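You operate a simulated robot arm through the tools that you are given. There is no shell and no other tool. Be economical: measure what you need, move in short steps, check, and stop when the job is done.

You are at the controls of a simulated two-armed robot. One attempt, no reset.

JOB
Stand the simulator on its dock, hold it while switching it on, trim the gain to 500 kN and store.
Fine: the display must read LOAD 500 kN and STORED; leave the simulator on the dock. Set down upright: yellow simulator.

Only the result counts: the job must be done as asked and must still hold three seconds after the hand-in. Knocking over, shifting, dropping, spilling or breaking anything else fails it.

ROBOT AND FRAMES
Two 7-joint arms with two-finger parallel grippers on one trunk, on a base that drives. Base frame: it is fixed to the floor where the robot stands at the start and does not move with it; the origin is under the middle of the robot, x ahead of it, y to its left, z up. Lengths are in mm, angles in degrees, forces in N, time in s.
The left shoulder is at the start at [60, 189, 1253], the right one opposite. With the tool pointing down near the work surface each hand reaches from about 100 to 640 mm from the robot's upright axis, wherever it stands, measured 20 degrees to its own side. Places, roughly: gain knob [500, -400, 1000]; green store button [500, -600, 1000]; simulator lever [500, 0, 1100]; top of the black dock [500, -200, 900]. Payload 3.43 kg a hand.
The TCP of each hand is the grasp point between the finger pads, 30 mm short of the fingertips. In the tool frame z runs along the fingers and y along their closing line. The gripper opens to 94 mm. The fingers are 28 mm wide and 10 mm thick; the gripper's body (50 by 96 mm) begins 55 mm behind the TCP.
Orientation is that of the tool frame in the base frame, as a unit quaternion [w, x, y, z]. With the fingers straight down and closing along the base's y, the tool's x points along the base's -x, its y along +y and its z along -z.

CONTROLS
- The arms move only by the tool nudge_tool. It takes "left_moves", "right_moves" or both (then of equal length, played together; a hand with none holds still); each is a list of rows, each a list of 7 numbers: the shift along the base's x, y, z in mm, then the turn, a rotation vector about the base's x, y, z in degrees, then the opening in per cent of the stroke, from 0 (shut) to 100 (fully open). In form: [[x, y, z, ax, ay, az, grip], ...]. A call has 1 to 12 rows; each row is the pose to reach, as a shift and turn from the pose commanded when the call began. A row lasts 0.2 s, in which the tool goes at most 50 mm and 8.6 degrees; a call with a longer step from one row to the next is refused whole, and so is a gripper value outside its range. A pose out of reach is approached as far as the arm can. The call stops where the force on the tool passes 40 N (or 10 N more than at its start, if that is more) or the arm is blocked; 0.2 s more then pass. Each finger travels about 153 mm/s and halts on what it meets, pressing with about 35 N; the grip force reading is that of the motor and also rises with nothing between the fingers. The clock runs only during rows and for 0.2 s after the last one: add rows that repeat a pose to give the fingers time. It gives the time, the measured TCP pose, the force on the tool (base axes), the opening and the grip force at its end, in the units of the frame above (readings bear some noise), with the torque about the TCP (base axes, N m) and any sound that the robot's microphone picked up.
- Cameras (640 x 400 px; columns grow to the right, rows downward): "scene" is now at [7.8, -26.6, 1798.1]; the picture's right is [-0.35, -0.94, 0.00], its down [-0.75, 0.28, -0.60] and it looks along [0.56, -0.21, -0.80] (base axes); focal length 294 px, centre (320, 200). "left" rides on the left gripper at [76, -14, -102] in its tool frame; the picture's right is [0.18, 0.98, 0.00], its down [-0.75, 0.14, -0.64] and it looks along [-0.63, 0.12, 0.77] (tool axes); focal length 243 px, centre (320, 200). "right" rides on the right gripper at [76, 14, -103] in its tool frame; the picture's right is [-0.18, 0.98, 0.00], its down [-0.75, -0.14, -0.64] and it looks along [-0.63, -0.12, 0.77] (tool axes); focal length 243 px, centre (320, 200).
- grab_frame(camera): a new picture of that camera. No time passes.
- move_column(by): slides the trunk up (or, below 0, down) by that many mm; the arms and the scene camera ride with it, the base frame stays. It gives what a move gives, with no picture.
- steer(legs): drives the robot by 1 to 6 legs, each [ahead, left, turn to the left] in mm, mm and degrees, along the robot's own axes; the way and the turn of a leg run together, so that a leg with both is an arc; at most 1500 mm and 180 degrees a leg. The arms and the cameras ride along, it lands a little off, and it stops where it bumps. It gives what a move gives.
- head_to(pan, tilt): turns the head with the scene camera to pan (to the left, within 86 degrees either way) and tilt (down, from -29 to 69), counted from straight ahead of the robot. It gives what a move gives.
- probe_pixels(camera, pixels): there is no depth. For up to 12 entries [column, row, z] of the newest picture of that camera ("zoom" is the newest enlarged one), the place [x, y] in the base frame at which the ray of that pixel passes the height z, good to about 2 mm. No time passes.
- enlarge(camera, box): a new picture of the part [left, top, right, bottom] of that camera's present view, enlarged. No time passes.
- close_job(): hands the job in; it is judged then, once.

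Work in short steps. Measure before you move; look again where a grasp or a placing could have gone wrong, and mend it. You have 80 turns and 78 pictures in all, those below and enlarged ones among them. Open the grippers and draw the arms clear of the work before you hand the job in, unless the task says otherwise; then end with one line.

The tools are called after "Emit:" as a command line: name --argument value ..., lists and objects as JSON in quotes. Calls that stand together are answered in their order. nudge_tool: Moves the arms, as the interface text tells. Its arguments: {"type":"object","properties":{"left_moves":{"type":"array"},"right_moves":{"type":"array"}},"required":[]} The other tools are called the same way: move_column (by) slides the trunk up or down; steer (legs) drives the base; head_to (pan, tilt) turns the head that bears the scene camera; grab_frame (camera) takes a picture; probe_pixels (camera, pixels) gives the place at which the rays of pixels pass given heights; enlarge (camera, box) takes an enlarged picture of a part of a camera's view; close_job () hands the job in.

At the start:

```text
t: 0.0
left_tool_pos: [282.9, -43.0, 1319.4]
left_tcp_rot: [0.0, 0.0, 1.0, -0.001]
left_contact_force: [0.1, -0.1, 0.5]
left_torque: [-0.02, -0.04, 0.04]
left_finger_gap: 94.0
left_grasp_force: 0.1
right_tool_pos: [268.8, -313.6, 1317.1]
right_tcp_rot: [-0.001, 0.0, 1.0, 0.001]
right_contact_force: [0.1, -0.3, 0.5]
right_torque: [-0.02, 0.0, -0.06]
right_finger_gap: 94.0
right_grasp_force: 0.1
trunk travel left (down, up): [-925.0, 65.0]
robot x, y, heading: [0.6, 0.1, -0.0]
head pan, tilt: [-20.5, 53.4]
```

scene: 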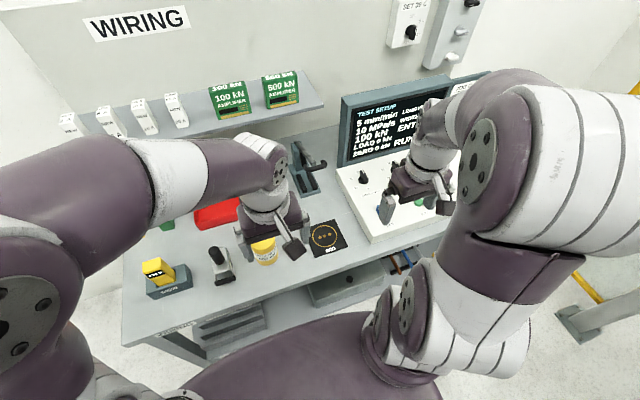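
right: 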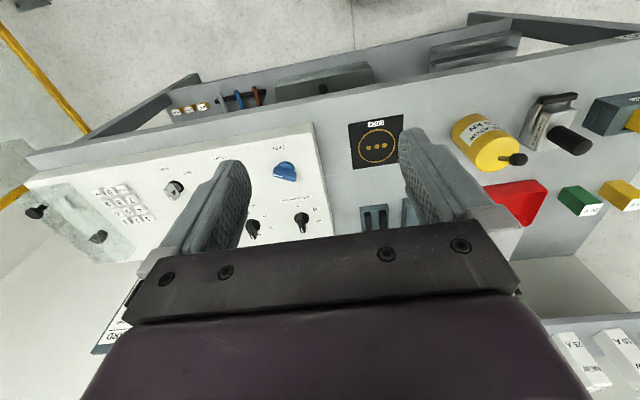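
left: 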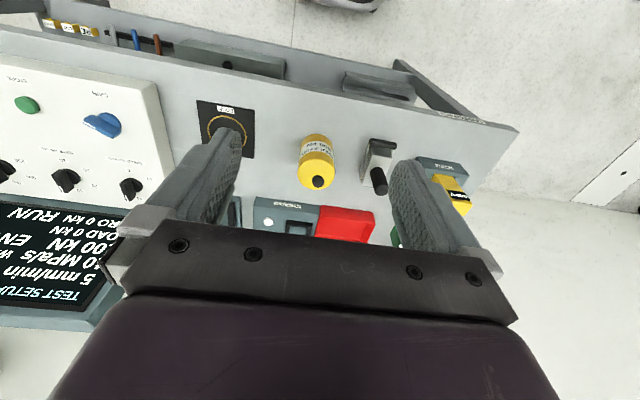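

The yellow simulator shows at about (263,250) in the scene and (317,160) in the left picture, and the dock at (327,237). I enlarge both views to see the lever and the panel.

Emit:
enlarge --camera "left" --box '[180, 90, 420, 240]'

Emit:
enlarge --camera "right" --box '[340, 90, 580, 240]'

Emit:
enlarge --camera "scene" --box '[200, 70, 520, 270]'

```text
2.67 times, centred on (300, 165) of left
```

zoom: 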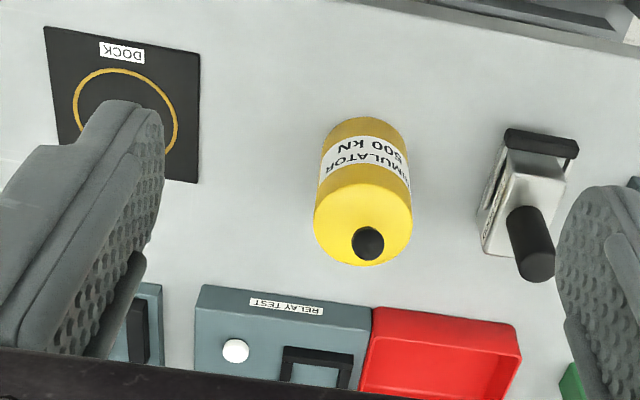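

```text
2.67 times, centred on (460, 165) of right
```

zoom: 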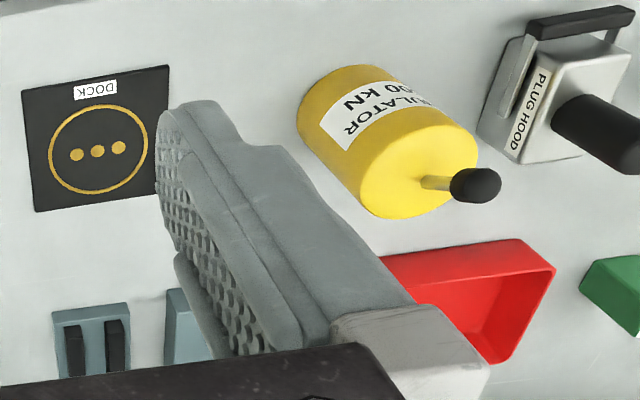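

```text
2.00 times, centred on (360, 170) of scene
```

zoom: 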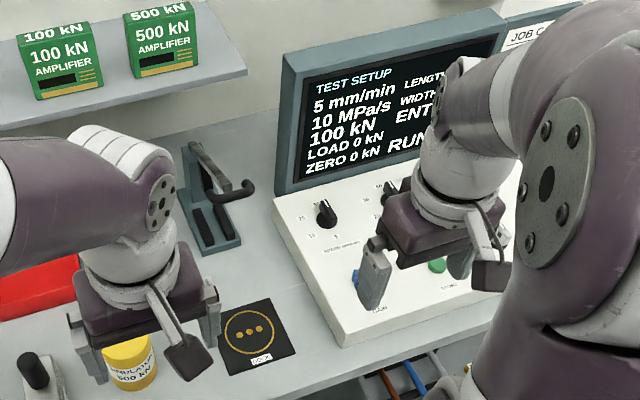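

I probe the simulator's base edge and top in both hand views, the dock's corners and centre, and the panel knobs.

Emit:
probe_pixels --camera "left" --pixels '[[316.1, 134, 900], [300.7, 146, 900], [332, 146, 900], [317, 189, 980], [317, 189, 1000], [317, 189, 1020], [318, 181.5, 1000], [318, 181.5, 1020], [318, 181.5, 1040], [318, 181.5, 1060], [297, 170, 1000], [335, 170, 1000]]'

Emit:
probe_pixels --camera "right" --pixels '[[376.4, 146.6, 900], [376.4, 146.6, 906], [348.3, 124.5, 905], [403, 114.4, 905], [353.1, 169.1, 905], [518, 159.5, 1000], [518, 159.5, 1020], [518, 159.5, 1040], [518, 159.5, 1060], [500, 158, 1000], [284, 170, 1000], [284, 170, 980]]'

Emit:
enlarge --camera "right" --box '[20, 120, 340, 320]'

Emit:
enlarge --camera "left" --box '[0, 60, 240, 210]'

```text
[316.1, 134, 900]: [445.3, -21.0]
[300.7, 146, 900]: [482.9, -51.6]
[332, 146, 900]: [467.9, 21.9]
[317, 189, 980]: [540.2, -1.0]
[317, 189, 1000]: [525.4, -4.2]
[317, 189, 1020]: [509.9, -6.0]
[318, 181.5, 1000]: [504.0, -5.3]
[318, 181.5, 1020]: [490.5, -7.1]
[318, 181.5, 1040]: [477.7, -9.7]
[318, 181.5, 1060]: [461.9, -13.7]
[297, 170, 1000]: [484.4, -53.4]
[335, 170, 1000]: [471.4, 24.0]
```

```text
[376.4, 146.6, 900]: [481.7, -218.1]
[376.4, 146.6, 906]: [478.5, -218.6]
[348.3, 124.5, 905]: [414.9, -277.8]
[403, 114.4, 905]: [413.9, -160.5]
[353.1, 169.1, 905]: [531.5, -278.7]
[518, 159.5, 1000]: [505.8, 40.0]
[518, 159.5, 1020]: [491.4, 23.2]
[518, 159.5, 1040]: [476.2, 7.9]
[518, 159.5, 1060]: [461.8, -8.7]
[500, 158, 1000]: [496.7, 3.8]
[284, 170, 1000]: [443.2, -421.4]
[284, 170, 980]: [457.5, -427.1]
```

```text
2.00 times, centred on (180, 220) of right
```

zoom: 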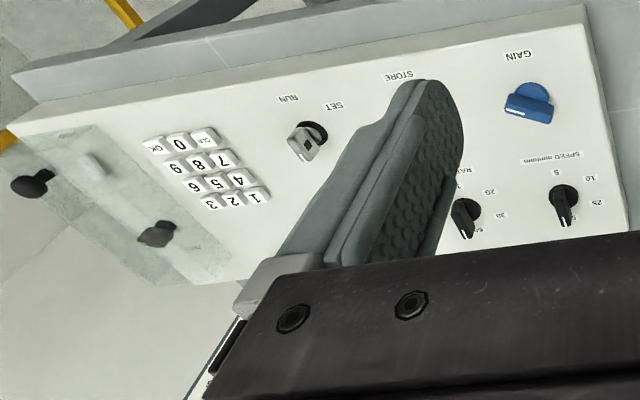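

```text
2.67 times, centred on (120, 135) of left
```

zoom: 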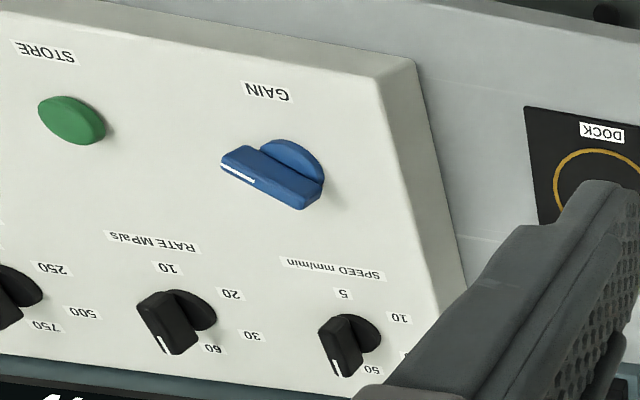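

The two rays put the black lever knob near (457, -15, 1066), leaning toward the robot. The body is about 76 mm across, centred near (482, -15), with its top near z 1010. The dock's centre is about (479, -218). I bring the left hand to a pre-grasp pitched 30° below horizontal, in front of the simulator.

Emit:
nudge_tool --left_moves '[[12, 4, -37, 0, -7.5, 0, 100], [25, 7, -74, 0, -15, 0, 100], [38, 11, -110, 0, -22.5, 0, 100], [50, 14, -147, 0, -30, 0, 100], [62, 18, -184, 0, -37.5, 0, 100], [75, 21, -220, 0, -45, 0, 100], [85, 25, -257, 0, -52.5, 0, 100], [92, 28, -294, 0, -60, 0, 100], [92, 28, -294, 0, -60, 0, 100]]'

Emit:
grab_frame --camera "left"

Emit:
grab_frame --camera "scene"

Emit:
enlarge --camera "right" --box '[380, 80, 620, 230]'

```text
t: 2.0
left_tool_pos: [384.2, -21.5, 1029.7]
left_tcp_rot: [0.496, -0.001, 0.868, 0.0]
left_contact_force: [-0.2, -0.3, -0.7]
left_torque: [0.02, -0.01, 0.02]
left_finger_gap: 94.2
left_grasp_force: 0.0
left hand out of reach, approached as far as the arm can: row 8, 9
right_tool_pos: [268.2, -312.6, 1317.2]
right_tcp_rot: [0.0, 0.0, 1.0, 0.0]
right_contact_force: [-0.3, -0.2, -0.1]
right_torque: [0.01, -0.02, 0.02]
right_finger_gap: 94.0
right_grasp_force: 0.0
trunk travel left (down, up): [-925.0, 65.0]
robot x, y, heading: [0.6, -1.0, -0.1]
head pan, tilt: [-20.5, 53.4]
```

```text
69 pictures are left
```

left: 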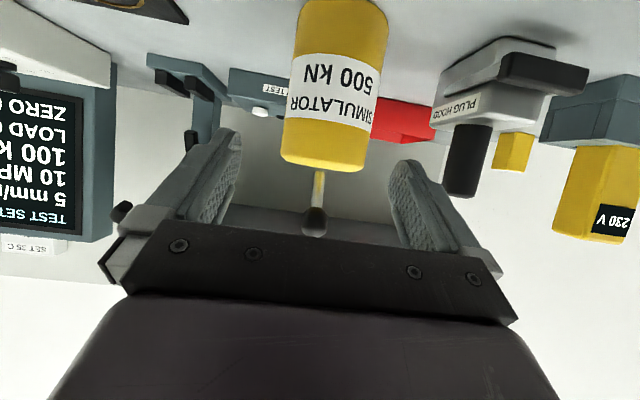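

```text
68 pictures are left
```

scene: 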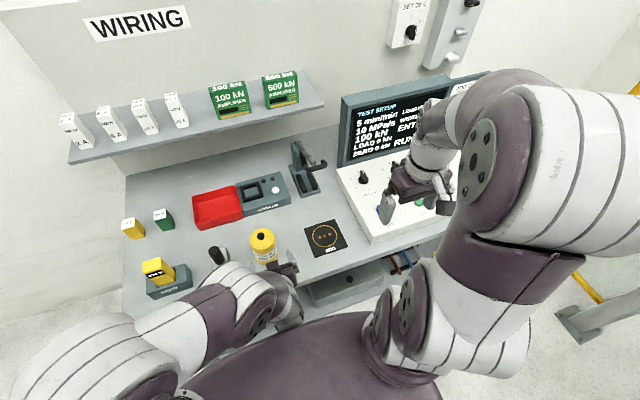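

```text
2.67 times, centred on (500, 155) of right
```

zoom: 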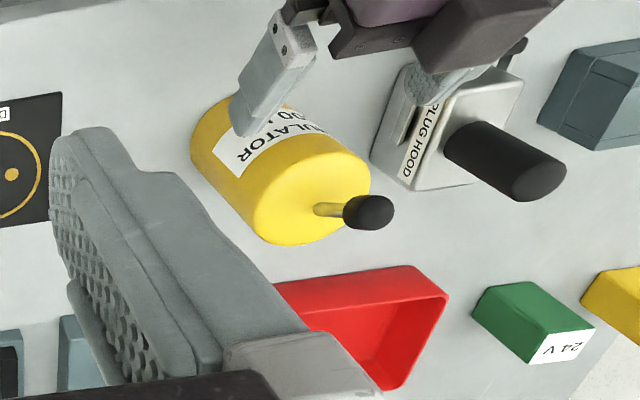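

The left pre-grasp is barely reachable because the arm is folded too tightly. I back the robot up 120 mm and shift it 100 mm right, so both hands have room at the dock.

Emit:
steer --legs '[[-120, 0, 0], [0, -100, 0]]'

```text
t: 4.0
left_tool_pos: [262.8, -120.0, 1028.6]
left_tcp_rot: [0.496, 0.0, 0.868, 0.0]
left_contact_force: [-0.6, 0.5, 0.7]
left_torque: [0.0, 0.0, -0.02]
left_finger_gap: 94.0
left_grasp_force: 0.0
right_tool_pos: [145.9, -411.6, 1317.3]
right_tcp_rot: [0.001, 0.001, 1.0, -0.001]
right_contact_force: [0.1, 0.7, 1.3]
right_torque: [-0.04, -0.03, 0.04]
right_finger_gap: 94.1
right_grasp_force: 0.2
trunk travel left (down, up): [-925.0, 65.0]
robot x, y, heading: [-120.2, -95.9, -0.1]
head pan, tilt: [-20.5, 53.4]
```

Next the left hand goes in front of the simulator at y -15, still outside its body.

Emit:
nudge_tool --left_moves '[[25, 30, 0, 0, 0, 0, 100], [55, 65, 0, 0, 0, 0, 100], [85, 95, 0, 0, 0, 0, 100], [112, 105, -4, 0, 0, 0, 100], [112, 105, -4, 0, 0, 0, 100]]'

Emit:
grab_frame --camera "left"

Emit:
enlarge --camera "scene" --box '[220, 100, 500, 275]'

```text
t: 5.2
left_tool_pos: [376.3, -17.3, 1024.1]
left_tcp_rot: [0.494, 0.001, 0.869, 0.006]
left_contact_force: [-0.1, 1.2, -0.7]
left_torque: [-0.03, -0.03, 0.01]
left_finger_gap: 94.1
left_grasp_force: 0.1
left hand out of reach, approached as far as the arm can: row 1, 2, 3
right_tool_pos: [146.3, -413.5, 1316.5]
right_tcp_rot: [0.0, 0.001, 1.0, 0.0]
right_contact_force: [-0.5, -0.4, 0.2]
right_torque: [0.05, 0.03, 0.02]
right_finger_gap: 94.1
right_grasp_force: 0.0
trunk travel left (down, up): [-925.0, 65.0]
robot x, y, heading: [-119.9, -95.0, -0.3]
head pan, tilt: [-20.5, 53.4]
```

```text
66 pictures are left
```

left: 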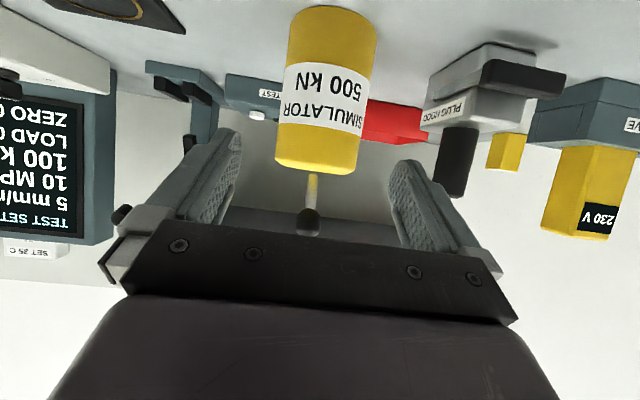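

```text
2.29 times, centred on (360, 188) of scene
```

zoom: 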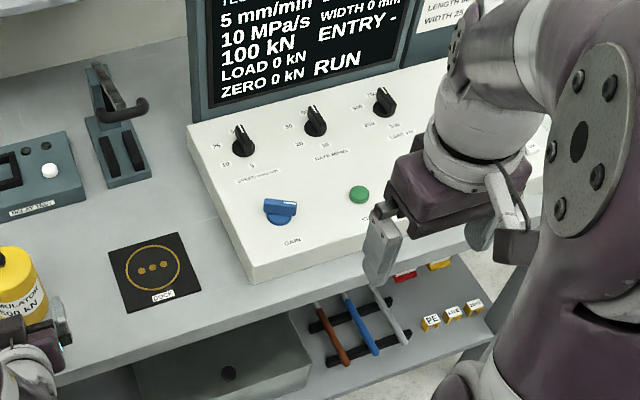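

I check the simulator's centre with the closer left picture: rim edges at (276,155) and (361,162), rim front at (316,175).

Emit:
probe_pixels --camera "left" --pixels '[[276, 157, 1010], [361, 166, 1010], [318, 174, 1010], [318, 174, 1000], [309, 220, 1066], [289, 20, 905], [378, 25, 905], [466, 45, 900], [430, 128, 930]]'

```text
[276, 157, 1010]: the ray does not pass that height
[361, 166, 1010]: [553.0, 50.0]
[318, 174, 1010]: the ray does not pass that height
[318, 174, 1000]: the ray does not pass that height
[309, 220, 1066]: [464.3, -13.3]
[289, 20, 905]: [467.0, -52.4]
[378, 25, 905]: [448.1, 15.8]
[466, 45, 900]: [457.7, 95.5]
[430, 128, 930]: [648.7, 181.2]
```

The knob reads y -13 and the base midpoint about -17, so y -15 stands. I advance along the tool axis so the fingers straddle the body, still open.

Emit:
nudge_tool --left_moves '[[24, 1, -13, 0, 0, 0, 100], [48, 2, -25, 0, 0, 0, 100], [72, 2, -37, 0, 0, 0, 100], [96, 2, -49, 0, 0, 0, 100], [96, 2, -49, 0, 0, 0, 100]]'

Emit:
grab_frame --camera "left"

Emit:
grab_frame --camera "scene"

```text
t: 6.4
left_tool_pos: [472.4, -14.1, 975.4]
left_tcp_rot: [0.495, 0.002, 0.869, -0.001]
left_contact_force: [0.3, 1.0, 0.3]
left_torque: [0.01, 0.02, -0.02]
left_finger_gap: 94.2
left_grasp_force: 0.0
right_tool_pos: [146.9, -413.8, 1316.3]
right_tcp_rot: [-0.001, 0.001, 1.0, 0.0]
right_contact_force: [-0.4, -0.2, -0.6]
right_torque: [0.02, -0.01, -0.03]
right_finger_gap: 94.3
right_grasp_force: 0.0
trunk travel left (down, up): [-925.0, 65.0]
robot x, y, heading: [-121.9, -95.4, -0.3]
head pan, tilt: [-20.5, 53.4]
```

```text
64 pictures are left
```

left: 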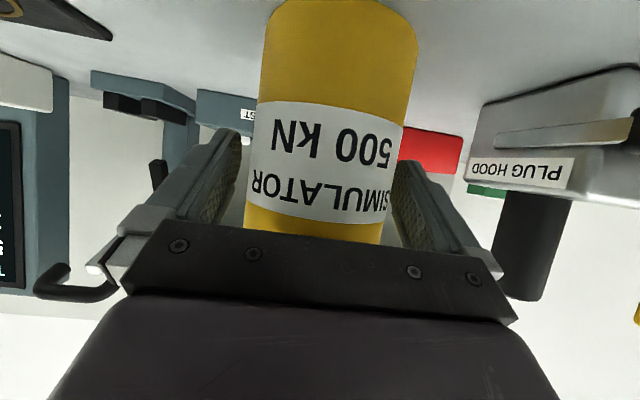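

```text
63 pictures are left
```

scene: 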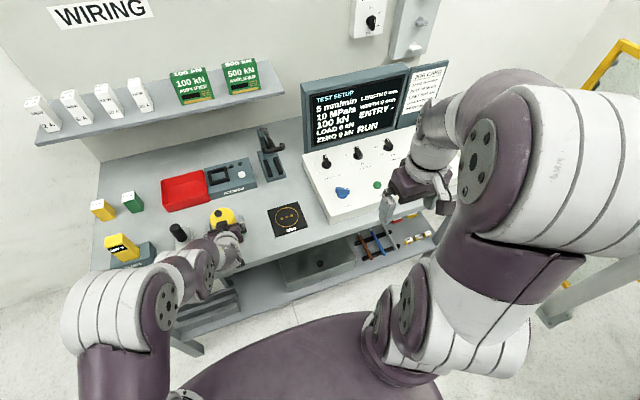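

The body (columns 250–395) sits between the pads. I close the gripper and let the fingers settle.

Emit:
nudge_tool --left_moves '[[0, 0, 0, 0, 0, 0, 70], [0, 0, 0, 0, 0, 0, 50], [0, 0, 0, 0, 0, 0, 50], [0, 0, 0, 0, 0, 0, 50]]'

```text
t: 7.4
left_tool_pos: [472.3, -14.1, 974.9]
left_tcp_rot: [0.496, 0.001, 0.868, 0.0]
left_contact_force: [-2.3, 0.9, 1.7]
left_torque: [-0.19, -0.02, -0.05]
left_finger_gap: 79.2
left_grasp_force: 34.3
right_tool_pos: [146.4, -413.0, 1315.7]
right_tcp_rot: [0.0, 0.0, 1.0, 0.0]
right_contact_force: [0.1, 0.4, -0.6]
right_torque: [0.05, -0.03, 0.01]
right_finger_gap: 93.9
right_grasp_force: 0.1
trunk travel left (down, up): [-925.0, 65.0]
robot x, y, heading: [-117.7, -97.9, -0.0]
head pan, tilt: [-20.5, 53.4]
```

The grip is on a 79 mm diameter at 34 N. I lift 40 mm and check that it holds and how much it weighs.

Emit:
nudge_tool --left_moves '[[0, 0, 8, 0, 0, 0, 40], [0, 0, 20, 0, 0, 0, 40], [0, 0, 40, 0, 0, 0, 40], [0, 0, 40, 0, 0, 0, 40]]'

Emit:
grab_frame --camera "left"

Emit:
enlarge --camera "scene" --box '[140, 150, 380, 300]'

```text
t: 8.4
left_tool_pos: [472.0, -13.8, 1014.7]
left_tcp_rot: [0.495, 0.001, 0.869, 0.0]
left_contact_force: [0.0, 0.0, -0.5]
left_torque: [0.03, 0.04, -0.01]
left_finger_gap: 75.4
left_grasp_force: 35.0
right_tool_pos: [148.8, -412.7, 1315.6]
right_tcp_rot: [-0.001, 0.0, 1.0, 0.0]
right_contact_force: [0.3, 0.2, 0.2]
right_torque: [0.0, -0.05, -0.02]
right_finger_gap: 94.0
right_grasp_force: 0.1
trunk travel left (down, up): [-925.0, 65.0]
robot x, y, heading: [-123.5, -95.2, -0.2]
head pan, tilt: [-20.5, 53.4]
```

```text
62 pictures are left
```

left: 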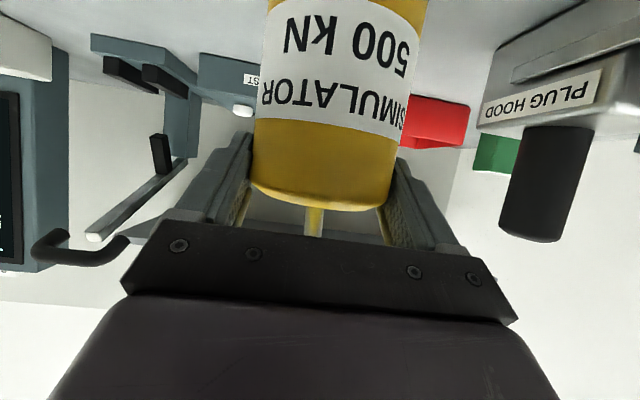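

```text
2.67 times, centred on (260, 225) of scene
```

zoom: 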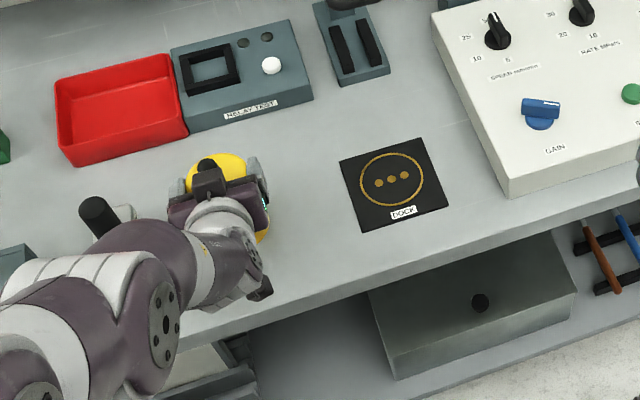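

The hand rose but the simulator stayed on the table: there is no load on the tool, and in the left picture the body slid down between the pads. I open, go back down to about z 970, and regrip fully shut with more settling time.

Emit:
nudge_tool --left_moves '[[0, 0, 0, 0, 0, 0, 100], [0, 0, 0, 0, 0, 0, 100], [1, -1, -22, 0, 0, 0, 100], [3, -1, -44, 0, 0, 0, 100], [3, -1, -44, 0, 0, 0, 100], [3, -1, -44, 0, 0, 0, 0], [3, -1, -44, 0, 0, 0, 0], [3, -1, -44, 0, 0, 0, 0], [3, -1, -44, 0, 0, 0, 0], [3, -1, -44, 0, 0, 0, 0]]'

Emit:
grab_frame --camera "left"

```text
t: 10.6
left_tool_pos: [474.7, -16.8, 972.8]
left_tcp_rot: [0.495, 0.001, 0.869, 0.0]
left_contact_force: [1.7, 0.0, 1.0]
left_torque: [-0.17, -0.12, 0.02]
left_finger_gap: 79.1
left_grasp_force: 35.1
right_tool_pos: [146.9, -414.1, 1316.5]
right_tcp_rot: [0.0, 0.001, 1.0, -0.001]
right_contact_force: [0.3, -0.5, -0.1]
right_torque: [-0.01, -0.02, 0.02]
right_finger_gap: 93.9
right_grasp_force: 0.1
trunk travel left (down, up): [-925.0, 65.0]
robot x, y, heading: [-120.1, -101.0, -0.0]
head pan, tilt: [-20.5, 53.4]
```

```text
60 pictures are left
```

left: 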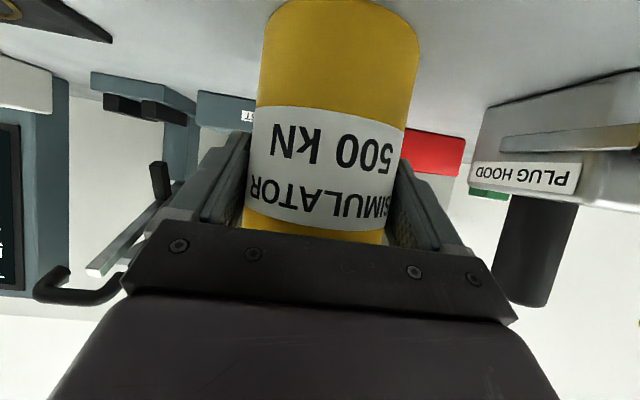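

The gap reads 79 mm again at this height against 75 mm near the top. I lift just 6 mm slowly and read the load.

Emit:
nudge_tool --left_moves '[[0, 0, 2, 0, 0, 0, 0], [0, 0, 4, 0, 0, 0, 0], [0, 0, 6, 0, 0, 0, 0]]'

Emit:
grab_frame --camera "left"

```text
t: 11.4
left_tool_pos: [475.8, -16.5, 978.0]
left_tcp_rot: [0.495, 0.0, 0.869, 0.001]
left_contact_force: [0.3, -0.1, -4.6]
left_torque: [0.0, 0.02, 0.0]
left_finger_gap: 79.2
left_grasp_force: 34.8
right_tool_pos: [147.4, -413.4, 1315.9]
right_tcp_rot: [0.0, 0.001, 1.0, 0.0]
right_contact_force: [0.9, -0.1, -0.4]
right_torque: [-0.01, -0.01, 0.01]
right_finger_gap: 94.1
right_grasp_force: 0.1
trunk travel left (down, up): [-925.0, 65.0]
robot x, y, heading: [-119.8, -102.1, -0.1]
head pan, tilt: [-20.5, 53.4]
```

```text
59 pictures are left
```

left: 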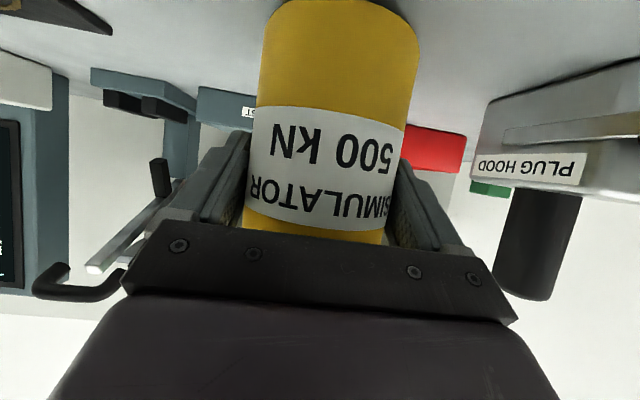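

This time it follows: the picture is unchanged relative to the hand and the load is 4.6 N. I keep lifting gently to about 25 mm.

Emit:
nudge_tool --left_moves '[[0, 0, 4, 0, 0, 0, 0], [0, 0, 8, 0, 0, 0, 0], [0, 0, 12, 0, 0, 0, 0], [0, 0, 16, 0, 0, 0, 0], [0, 0, 20, 0, 0, 0, 0], [0, 0, 20, 0, 0, 0, 0]]'

Emit:
grab_frame --camera "left"

```text
t: 12.8
left_tool_pos: [475.5, -17.3, 996.7]
left_tcp_rot: [0.495, 0.002, 0.869, -0.001]
left_contact_force: [0.3, -0.6, -4.8]
left_torque: [0.01, 0.03, 0.0]
left_finger_gap: 79.2
left_grasp_force: 34.5
right_tool_pos: [147.3, -412.8, 1317.6]
right_tcp_rot: [0.0, 0.001, 1.0, 0.0]
right_contact_force: [0.6, -0.1, -0.5]
right_torque: [-0.03, -0.02, -0.02]
right_finger_gap: 93.9
right_grasp_force: 0.1
trunk travel left (down, up): [-925.0, 65.0]
robot x, y, heading: [-119.5, -97.7, -0.0]
head pan, tilt: [-20.5, 53.4]
```

```text
58 pictures are left
```

left: 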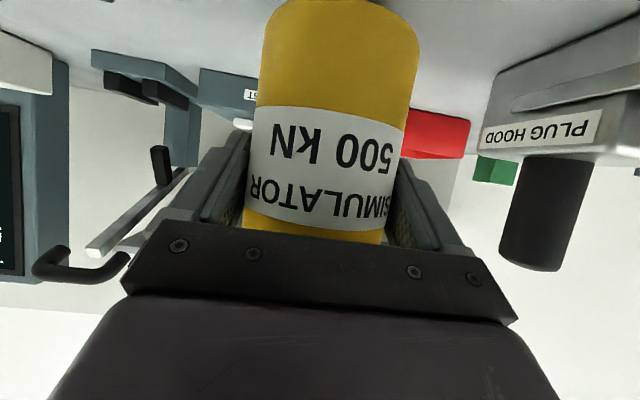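

It is held and level. I carry it toward the dock in gentle 16–18 mm steps, 12 mm higher.

Emit:
nudge_tool --left_moves '[[0, -4, 4, 0, 0, 0, 0], [0, -12, 8, 0, 0, 0, 0], [0, -24, 12, 0, 0, 0, 0], [0, -40, 12, 0, 0, 0, 0], [0, -57, 12, 0, 0, 0, 0], [0, -74, 12, 0, 0, 0, 0], [0, -91, 12, 0, 0, 0, 0], [0, -108, 12, 0, 0, 0, 0], [0, -122, 12, 0, 0, 0, 0], [0, -132, 12, 0, 0, 0, 0], [0, -136, 12, 0, 0, 0, 0], [0, -136, 12, 0, 0, 0, 0]]'

Emit:
enlarge --camera "scene" --box '[200, 130, 400, 255]'

Emit:
grab_frame --camera "left"

```text
t: 15.4
left_tool_pos: [474.0, -151.2, 1010.2]
left_tcp_rot: [0.496, 0.001, 0.869, 0.0]
left_contact_force: [-0.4, -0.8, -4.7]
left_torque: [0.01, 0.02, 0.01]
left_finger_gap: 79.3
left_grasp_force: 34.9
right_tool_pos: [148.0, -412.7, 1318.0]
right_tcp_rot: [0.0, 0.001, 1.0, 0.0]
right_contact_force: [-0.1, 0.7, 0.2]
right_torque: [0.01, 0.0, 0.03]
right_finger_gap: 93.9
right_grasp_force: 0.0
trunk travel left (down, up): [-925.0, 65.0]
robot x, y, heading: [-114.9, -94.6, -0.3]
head pan, tilt: [-20.5, 53.4]
```

```text
3.20 times, centred on (300, 192) of scene
```

zoom: 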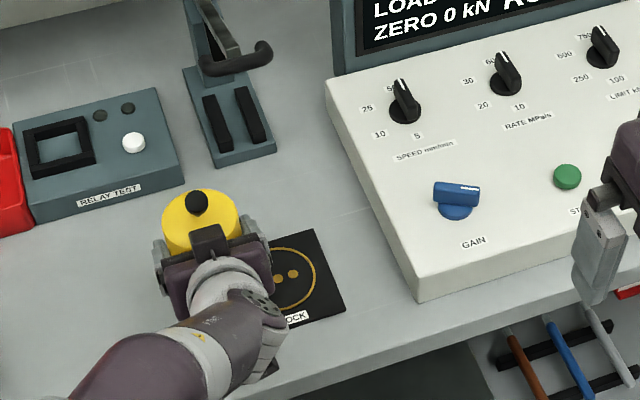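

```text
56 pictures are left
```

left: 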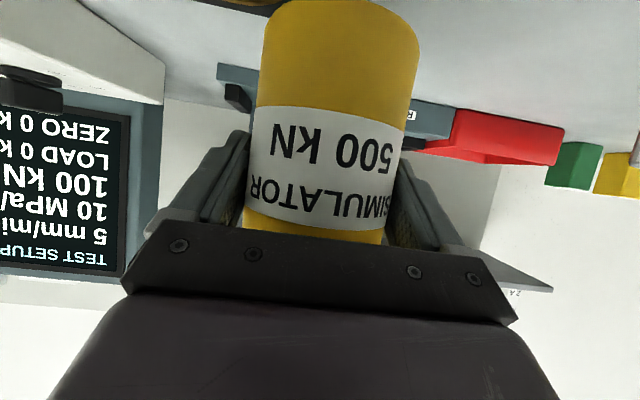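

I measure the top disc, knob and dock centre through the scene camera: dock centre from the previous zoom at raw (286.6,217.5).

Emit:
probe_pixels --camera "zoom" --pixels '[[162, 222, 1045], [240, 222, 1045], [200, 189, 1045], [196, 202, 1103], [345, 305, 905], [312, 230, 905], [416, 290, 990], [416, 303, 900], [455, 195, 1010], [568, 176, 1000]]'

Emit:
probe_pixels --camera "scene" --pixels '[[286.6, 217.5, 900], [286.6, 217.5, 905]]'

```text
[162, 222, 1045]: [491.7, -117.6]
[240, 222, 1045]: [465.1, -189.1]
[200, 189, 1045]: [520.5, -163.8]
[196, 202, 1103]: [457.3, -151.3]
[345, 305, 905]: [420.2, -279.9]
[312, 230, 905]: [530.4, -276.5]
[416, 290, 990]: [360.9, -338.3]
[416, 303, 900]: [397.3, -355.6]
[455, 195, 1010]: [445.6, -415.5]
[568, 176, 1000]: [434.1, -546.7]
```

```text
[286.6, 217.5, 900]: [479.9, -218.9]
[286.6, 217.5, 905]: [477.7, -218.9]
```

The simulator centre is near (480, -152), 6 mm ahead of the TCP, and the dock centre is about (479, -219). I move 67 mm right, then lower to about 10 mm above the dock.

Emit:
nudge_tool --left_moves '[[0, -4, 0, 0, 0, 0, 0], [0, -12, 0, 0, 0, 0, 0], [0, -26, 0, 0, 0, 0, 0], [0, -42, 0, 0, 0, 0, 0], [0, -56, 0, 0, 0, 0, 0], [0, -64, -3, 0, 0, 0, 0], [0, -67, -8, 0, 0, 0, 0], [0, -67, -14, 0, 0, 0, 0], [0, -67, -20, 0, 0, 0, 0], [0, -67, -23, 0, 0, 0, 0], [0, -67, -23, 0, 0, 0, 0]]'

Emit:
enlarge --camera "scene" --box '[220, 150, 380, 250]'

Emit:
enlarge --camera "right" --box '[320, 0, 640, 200]'

```text
t: 17.8
left_tool_pos: [474.7, -218.6, 986.7]
left_tcp_rot: [0.496, 0.001, 0.868, 0.0]
left_contact_force: [-0.1, 0.9, -4.3]
left_torque: [0.0, 0.03, -0.01]
left_finger_gap: 79.1
left_grasp_force: 35.1
right_tool_pos: [148.5, -414.1, 1315.4]
right_tcp_rot: [0.0, 0.001, 1.0, 0.0]
right_contact_force: [-0.2, -1.9, 1.0]
right_torque: [0.05, 0.01, -0.01]
right_finger_gap: 94.0
right_grasp_force: 0.0
trunk travel left (down, up): [-925.0, 65.0]
robot x, y, heading: [-118.0, -99.3, -0.3]
head pan, tilt: [-20.5, 53.4]
```

```text
4.00 times, centred on (300, 200) of scene
```

zoom: 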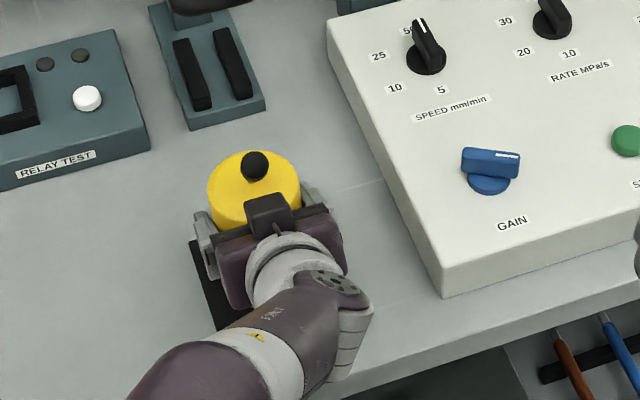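

```text
2.00 times, centred on (480, 100) of right
```

zoom: 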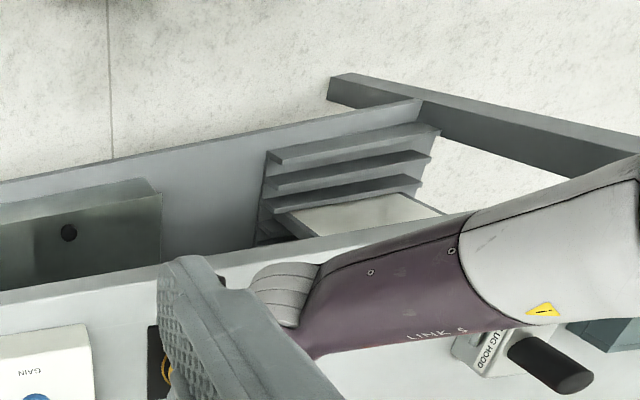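

The simulator hovers over the dock at y about -219. I lower it 2 mm per row until the load comes off.

Emit:
nudge_tool --left_moves '[[-1, 0, -3, 0, 0, 0, 0], [-1, 0, -6, 0, 0, 0, 0], [-1, 0, -8, 0, 0, 0, 0], [-1, 0, -9, 0, 0, 0, 0], [-1, 0, -10, 0, 0, 0, 0], [-1, 0, -10, 0, 0, 0, 0]]'

```text
t: 19.2
left_tool_pos: [475.8, -218.5, 980.0]
left_tcp_rot: [0.496, 0.0, 0.868, -0.001]
left_contact_force: [-0.1, 0.5, 8.7]
left_torque: [-0.01, 0.4, 0.0]
left_finger_gap: 79.2
left_grasp_force: 35.0
right_tool_pos: [146.3, -412.6, 1315.0]
right_tcp_rot: [0.0, 0.001, 1.0, 0.0]
right_contact_force: [-0.4, -1.3, 0.6]
right_torque: [-0.01, 0.01, 0.0]
right_finger_gap: 94.0
right_grasp_force: 0.0
trunk travel left (down, up): [-925.0, 65.0]
robot x, y, heading: [-122.8, -99.5, -0.0]
head pan, tilt: [-20.5, 53.4]
```

The load has reversed to +8.7 N, so the simulator stands on the dock about 7 mm above the table, still held. I bring the right hand, closed, above and in front of the lever.

Emit:
nudge_tool --right_moves '[[34, 24, -10, 0, 0, 0, 60], [68, 48, -25, 0, 0, 0, 20], [102, 73, -40, 0, 0, 0, 0], [136, 98, -55, 0, 0, 0, 0], [170, 122, -72, 0, 0, 0, 0], [204, 147, -90, 0, 0, 0, 0], [238, 172, -110, 0, 0, 0, 0], [260, 196, -130, 0, 0, 0, 0], [260, 196, -130, 0, 0, 0, 0]]'

Emit:
grab_frame --camera "right"

Emit:
enlarge --camera "scene" --box '[180, 130, 420, 280]'

```text
t: 21.2
left_tool_pos: [473.1, -218.9, 978.9]
left_tcp_rot: [0.497, 0.0, 0.868, 0.0]
left_contact_force: [7.3, -2.5, 22.0]
left_torque: [-0.15, -0.03, 0.07]
left_finger_gap: 79.2
left_grasp_force: 34.7
right_tool_pos: [405.6, -214.4, 1187.8]
right_tcp_rot: [0.0, 0.002, 1.0, 0.0]
right_contact_force: [0.4, 0.2, -0.6]
right_torque: [-0.01, 0.02, 0.02]
right_finger_gap: 0.0
right_grasp_force: 33.4
trunk travel left (down, up): [-925.0, 65.0]
robot x, y, heading: [-119.6, -97.8, -0.5]
head pan, tilt: [-20.5, 53.4]
```

```text
53 pictures are left
```

right: 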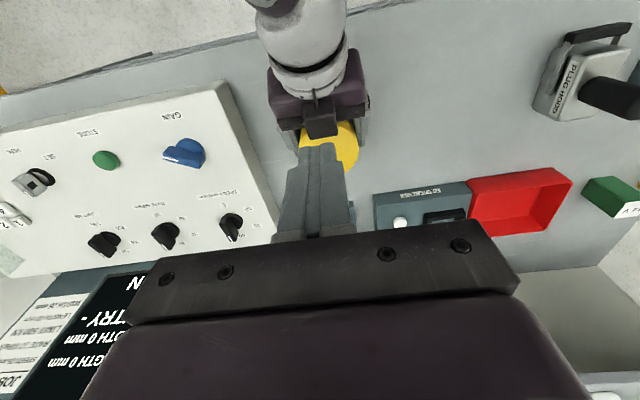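

```text
2.67 times, centred on (300, 205) of scene
```

zoom: 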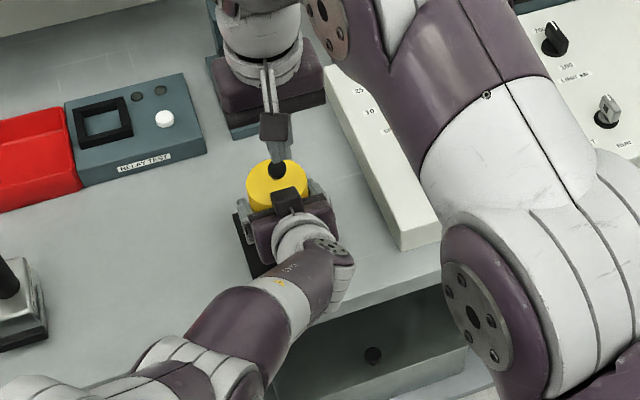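

A dark block sits on top of the left hand just before the lever, at scene zoom (287,200) and right picture (320,120). I triangulate it before lowering the right fingers.

Emit:
probe_pixels --camera "right" --pixels '[[320, 120, 1030], [320, 120, 1060], [320, 120, 1090], [320, 120, 1120], [320, 135, 1060], [320, 135, 1090]]'

Emit:
probe_pixels --camera "zoom" --pixels '[[287, 200, 1030], [287, 200, 1060], [287, 200, 1090], [287, 200, 1120], [278, 168, 1073], [287, 190, 1060], [280, 125, 1187]]'

Emit:
enlarge --camera "right" --box '[240, 40, 400, 140]'

```text
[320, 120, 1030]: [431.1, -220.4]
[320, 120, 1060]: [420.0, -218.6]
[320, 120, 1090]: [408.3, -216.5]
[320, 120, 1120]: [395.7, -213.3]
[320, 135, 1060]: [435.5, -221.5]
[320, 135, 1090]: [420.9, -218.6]
```

```text
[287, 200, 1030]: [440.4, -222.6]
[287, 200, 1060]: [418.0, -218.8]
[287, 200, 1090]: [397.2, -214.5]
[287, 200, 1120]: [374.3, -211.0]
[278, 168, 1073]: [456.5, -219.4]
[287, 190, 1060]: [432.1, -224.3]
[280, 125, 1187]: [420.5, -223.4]
```

```text
4.00 times, centred on (320, 90) of right
```

zoom: 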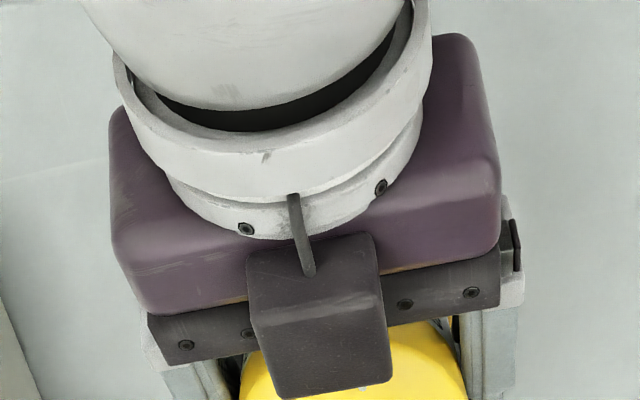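

The block on the left hand reaches about x 437 and z 1060, so a pushing finger would not fit between it and the knob. I grasp the knob from above instead, closing along y, so the pads can turn about it. I go over (457, -218) with a 38 mm opening and down to TCP z 1088.

Emit:
nudge_tool --right_moves '[[25, -2, 0, 0, 0, 0, 40], [52, -4, 0, 0, 0, 0, 40], [52, -4, -25, 0, 0, 0, 40], [52, -4, -50, 0, 0, 0, 40], [52, -4, -65, 0, 0, 0, 40], [52, -4, -65, 0, 0, 0, 40]]'

Emit:
grab_frame --camera "right"

Emit:
enlarge --camera "scene" --box '[220, 130, 380, 230]'

```text
t: 22.6
left_tool_pos: [473.9, -219.5, 977.8]
left_tcp_rot: [0.497, 0.002, 0.868, -0.002]
left_contact_force: [5.5, -1.8, 24.7]
left_torque: [0.01, -0.17, -0.01]
left_finger_gap: 79.2
left_grasp_force: 35.0
right_tool_pos: [457.5, -220.5, 1121.0]
right_tcp_rot: [0.001, 0.001, 1.0, -0.001]
right_contact_force: [-0.7, 0.1, -0.1]
right_torque: [0.01, 0.0, -0.01]
right_finger_gap: 37.2
right_grasp_force: 0.0
right hand out of reach, approached as far as the arm can: row 2
trunk travel left (down, up): [-925.0, 65.0]
robot x, y, heading: [-120.3, -99.4, -0.1]
head pan, tilt: [-20.5, 53.4]
```

```text
50 pictures are left
```

right: 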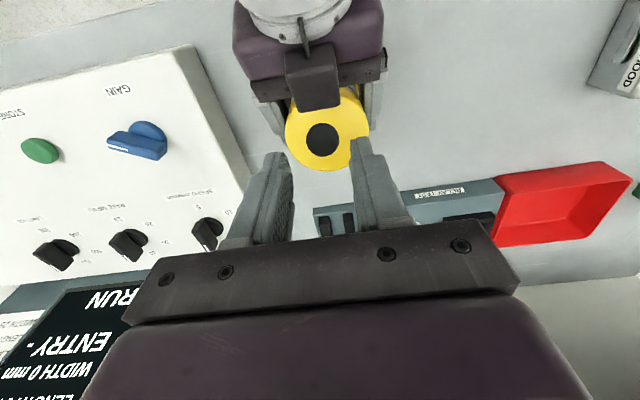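

```text
4.00 times, centred on (300, 180) of scene
```

zoom: 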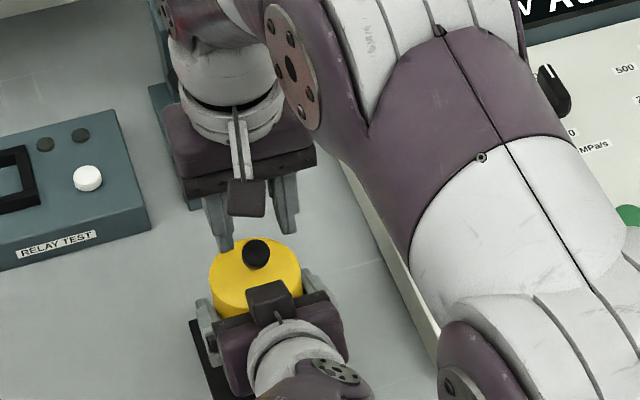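

I probe the knob in the right picture at (322,140) and its edges.

Emit:
probe_pixels --camera "right" --pixels '[[322, 140, 1073], [322, 140, 1065], [306, 140, 1073], [339, 140, 1073], [340, 107, 1060], [290, 107, 1060], [317, 107, 1060]]'

Emit:
probe_pixels --camera "zoom" --pixels '[[256, 253, 1073], [256, 253, 1065], [265, 310, 1060]]'

```text
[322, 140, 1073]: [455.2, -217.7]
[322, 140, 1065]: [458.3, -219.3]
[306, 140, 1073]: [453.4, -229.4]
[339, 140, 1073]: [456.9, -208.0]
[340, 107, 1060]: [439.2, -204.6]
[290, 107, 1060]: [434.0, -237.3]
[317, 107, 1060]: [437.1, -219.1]
```

```text
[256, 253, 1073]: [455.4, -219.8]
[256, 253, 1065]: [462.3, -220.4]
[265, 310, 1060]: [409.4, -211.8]
```

The knob is at (455.5, -218.7, 1073), 21 mm across. I lower the right hand 33 mm around it and ease the left hand 1 mm up to cut its 25 N press, then close the right fingers.

Emit:
nudge_tool --left_moves '[[0, 0, 0.5, 0, 0, 0, 0], [0, 0, 1, 0, 0, 0, 0], [0, 0, 1, 0, 0, 0, 0], [0, 0, 1, 0, 0, 0, 0], [0, 0, 1, 0, 0, 0, 0], [0, 0, 1, 0, 0, 0, 0]]' --right_moves '[[0, 1, -12, 0, 0, 0, 40], [0, 1, -24, 0, 0, 0, 40], [0, 1, -33, 0, 0, 0, 40], [0, 1, -33, 0, 0, 0, 40], [0, 1, -33, 0, 0, 0, 15], [0, 1, -33, 0, 0, 0, 15]]'

Emit:
grab_frame --camera "right"

```text
t: 24.0
left_tool_pos: [474.2, -218.1, 977.8]
left_tcp_rot: [0.497, 0.002, 0.868, -0.001]
left_contact_force: [10.3, -12.7, 14.0]
left_torque: [0.45, -0.05, 0.35]
left_finger_gap: 79.4
left_grasp_force: 35.0
right_tool_pos: [458.1, -217.5, 1088.2]
right_tcp_rot: [0.001, 0.001, 1.0, 0.0]
right_contact_force: [-3.9, 12.9, 5.2]
right_torque: [0.31, 0.14, 0.0]
right_finger_gap: 20.5
right_grasp_force: 35.4
trunk travel left (down, up): [-925.0, 65.0]
robot x, y, heading: [-118.7, -98.8, -0.1]
head pan, tilt: [-20.5, 53.4]
```

```text
48 pictures are left
```

right: 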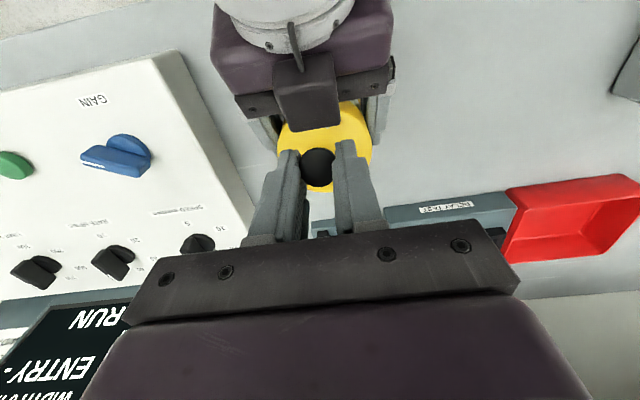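

The knob is gripped (20.5 mm). I swing it forward along an arc about the pivot, easing 1 mm toward +y, and watch the forces and any click.

Emit:
nudge_tool --right_moves '[[5, 1, 1.5, 0, 0, 0, 15], [10, 1, 3, 0, 0, 0, 15], [15, 1, 4, 0, 0, 0, 15], [20, 1, 4.8, 0, 0, 0, 15], [25, 1, 5, 0, 0, 0, 15], [30, 1, 4.5, 0, 0, 0, 15], [35, 1, 3.5, 0, 0, 0, 15], [40, 1, 2.5, 0, 0, 0, 15], [45, 1, 1, 0, 0, 0, 15], [48, 1, 0, 0, 0, 0, 15]]'

Emit:
grab_frame --camera "right"

Emit:
grab_frame --camera "scene"

```text
t: 26.2
left_tool_pos: [471.5, -217.9, 978.9]
left_tcp_rot: [0.496, 0.002, 0.868, 0.0]
left_contact_force: [12.1, -18.7, 0.2]
left_torque: [0.4, -0.5, 0.04]
left_finger_gap: 78.9
left_grasp_force: 34.9
right_tool_pos: [489.7, -220.7, 1091.7]
right_tcp_rot: [0.006, 0.001, 1.0, 0.001]
right_contact_force: [-6.1, 17.8, 33.0]
right_torque: [0.34, 0.73, -0.13]
right_finger_gap: 20.8
right_grasp_force: 35.1
right hand out of reach, approached as far as the arm can: row 7, 8, 9, 10
trunk travel left (down, up): [-925.0, 65.0]
robot x, y, heading: [-122.1, -99.1, -0.5]
head pan, tilt: [-20.5, 53.4]
```

```text
47 pictures are left
```

right: 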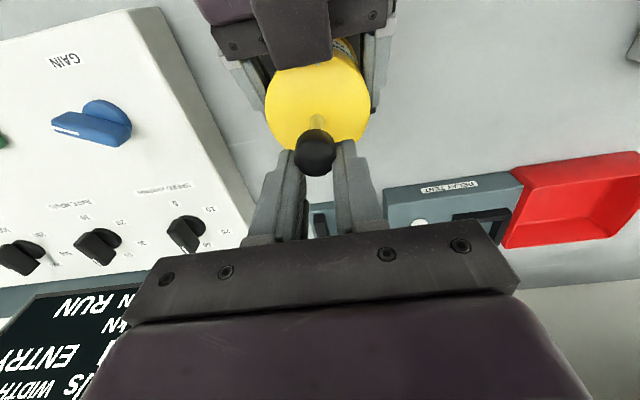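

```text
46 pictures are left
```

scene: 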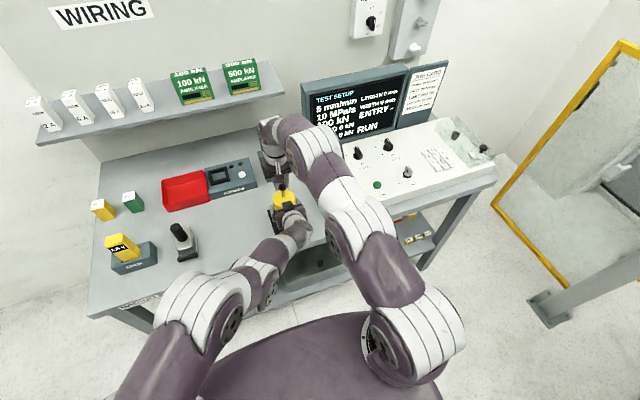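

The right arm ran out of reach at x 490, with the lever just past upright, pressing down at 33 N. I tilt the right hand back about y to gain reach, ease up 2 mm and carry the knob on forward.

Emit:
nudge_tool --right_moves '[[0, 1, 2, 0, -5, 0, 15], [0, 2, 2, 0, -10, 0, 15], [2, 2, 2, 0, -15, 0, 15], [4, 2, 1.5, 0, -20, 0, 15], [7, 2, 1, 0, -24, 0, 15], [10, 2, 0, 0, -28, 0, 15]]'

Emit:
grab_frame --camera "right"

Emit:
enlarge --camera "scene" --box '[220, 60, 460, 210]'

```text
t: 27.6
left_tool_pos: [472.5, -216.8, 978.0]
left_tcp_rot: [0.496, 0.0, 0.868, 0.001]
left_contact_force: [-0.5, 4.3, 8.1]
left_torque: [-0.11, -0.15, 0.05]
left_finger_gap: 79.0
left_grasp_force: 35.4
right_tool_pos: [499.0, -218.6, 1086.9]
right_tcp_rot: [0.244, 0.001, 0.97, 0.0]
right_contact_force: [0.1, -0.6, -0.5]
right_torque: [0.03, 0.04, 0.01]
right_finger_gap: 14.1
right_grasp_force: 0.0
trunk travel left (down, up): [-925.0, 65.0]
robot x, y, heading: [-121.0, -92.5, -0.2]
head pan, tilt: [-20.5, 53.4]
```

```text
45 pictures are left
```

right: 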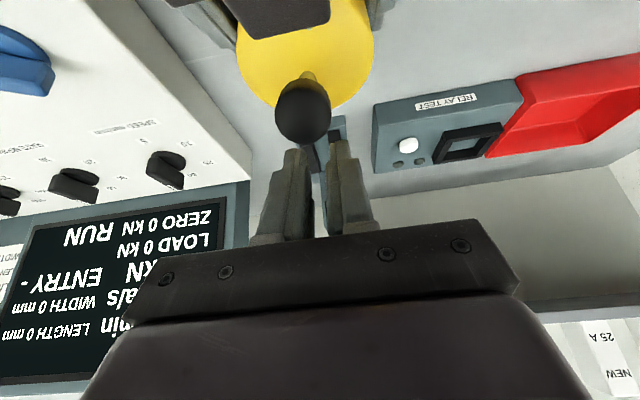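

```text
2.67 times, centred on (340, 135) of scene
```

zoom: 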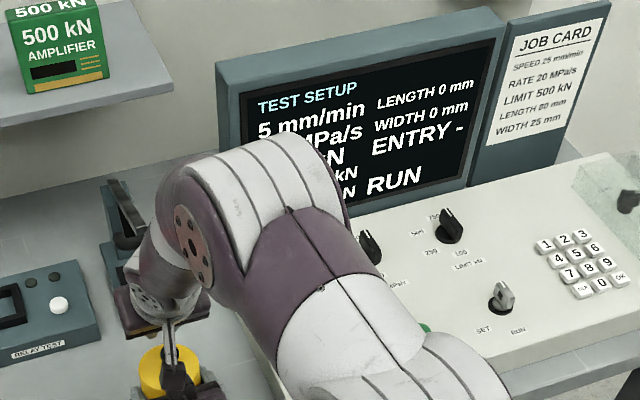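

The knob slipped out; it shows at right picture (303,110) and the display still says LOAD 0 kN. I locate it.

Emit:
probe_pixels --camera "right" --pixels '[[303, 110, 1073], [303, 110, 1079], [308, 75, 1017], [300, 18, 1060], [238, 30, 1017], [373, 40, 1017]]'

Emit:
enlarge --camera "right" --box '[200, 0, 440, 150]'

Emit:
grab_frame --camera "left"

```text
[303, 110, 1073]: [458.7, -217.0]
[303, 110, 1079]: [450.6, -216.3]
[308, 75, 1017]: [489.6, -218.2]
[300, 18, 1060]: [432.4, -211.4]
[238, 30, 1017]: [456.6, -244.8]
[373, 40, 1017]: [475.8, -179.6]
```

```text
2.67 times, centred on (320, 75) of right
```

zoom: 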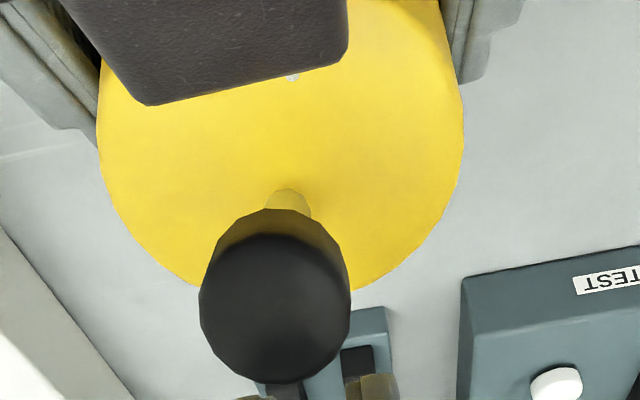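

```text
42 pictures are left
```

left: 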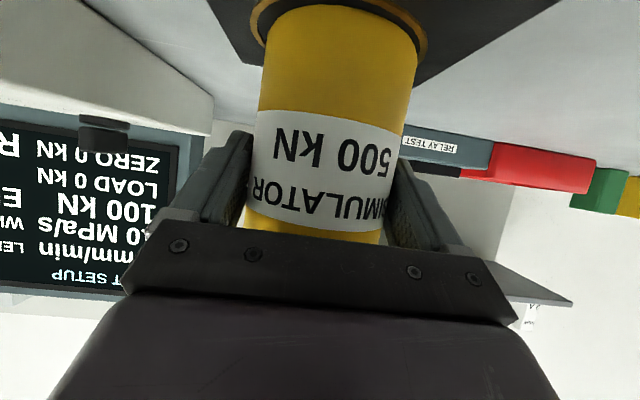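

The lever sprang back to (457, -217, 1073), and its stem base shows near x 487, so I never passed the centre. I regrip deeper, with the knob at the TCP, and with the hand tilted about 11° back.

Emit:
nudge_tool --right_moves '[[0, 0, 30, 0, 0, 0, 40], [0, 1, 60, 0, 0, 0, 40], [-20, 1, 65, 0, 8.5, 0, 40], [-42, 1, 65, 0, 17, 0, 40], [-42, 1, 40, 0, 17, 0, 40], [-42, 1, 15, 0, 17, 0, 40], [-42, 1, -5, 0, 17, 0, 40], [-42, 1, -13, 0, 17, 0, 40], [-42, 1, -13, 0, 17, 0, 40]]'

Emit:
grab_frame --camera "right"

```text
t: 29.6
left_tool_pos: [472.7, -218.5, 977.3]
left_tcp_rot: [0.496, 0.001, 0.869, 0.0]
left_contact_force: [-1.9, 1.6, 4.2]
left_torque: [-0.13, 0.0, 0.01]
left_finger_gap: 79.0
left_grasp_force: 34.5
right_tool_pos: [458.4, -218.2, 1074.7]
right_tcp_rot: [0.096, 0.001, 0.995, 0.0]
right_contact_force: [-0.8, 0.2, 0.3]
right_torque: [0.02, -0.01, -0.03]
right_finger_gap: 37.4
right_grasp_force: 0.0
trunk travel left (down, up): [-925.0, 65.0]
robot x, y, heading: [-119.7, -98.2, -0.1]
head pan, tilt: [-20.5, 53.4]
```

```text
41 pictures are left
```

right: 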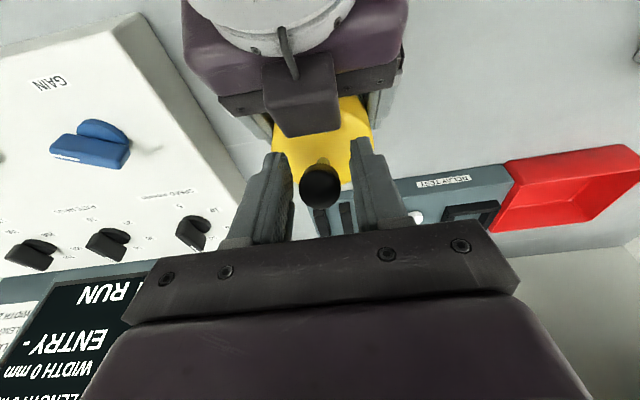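

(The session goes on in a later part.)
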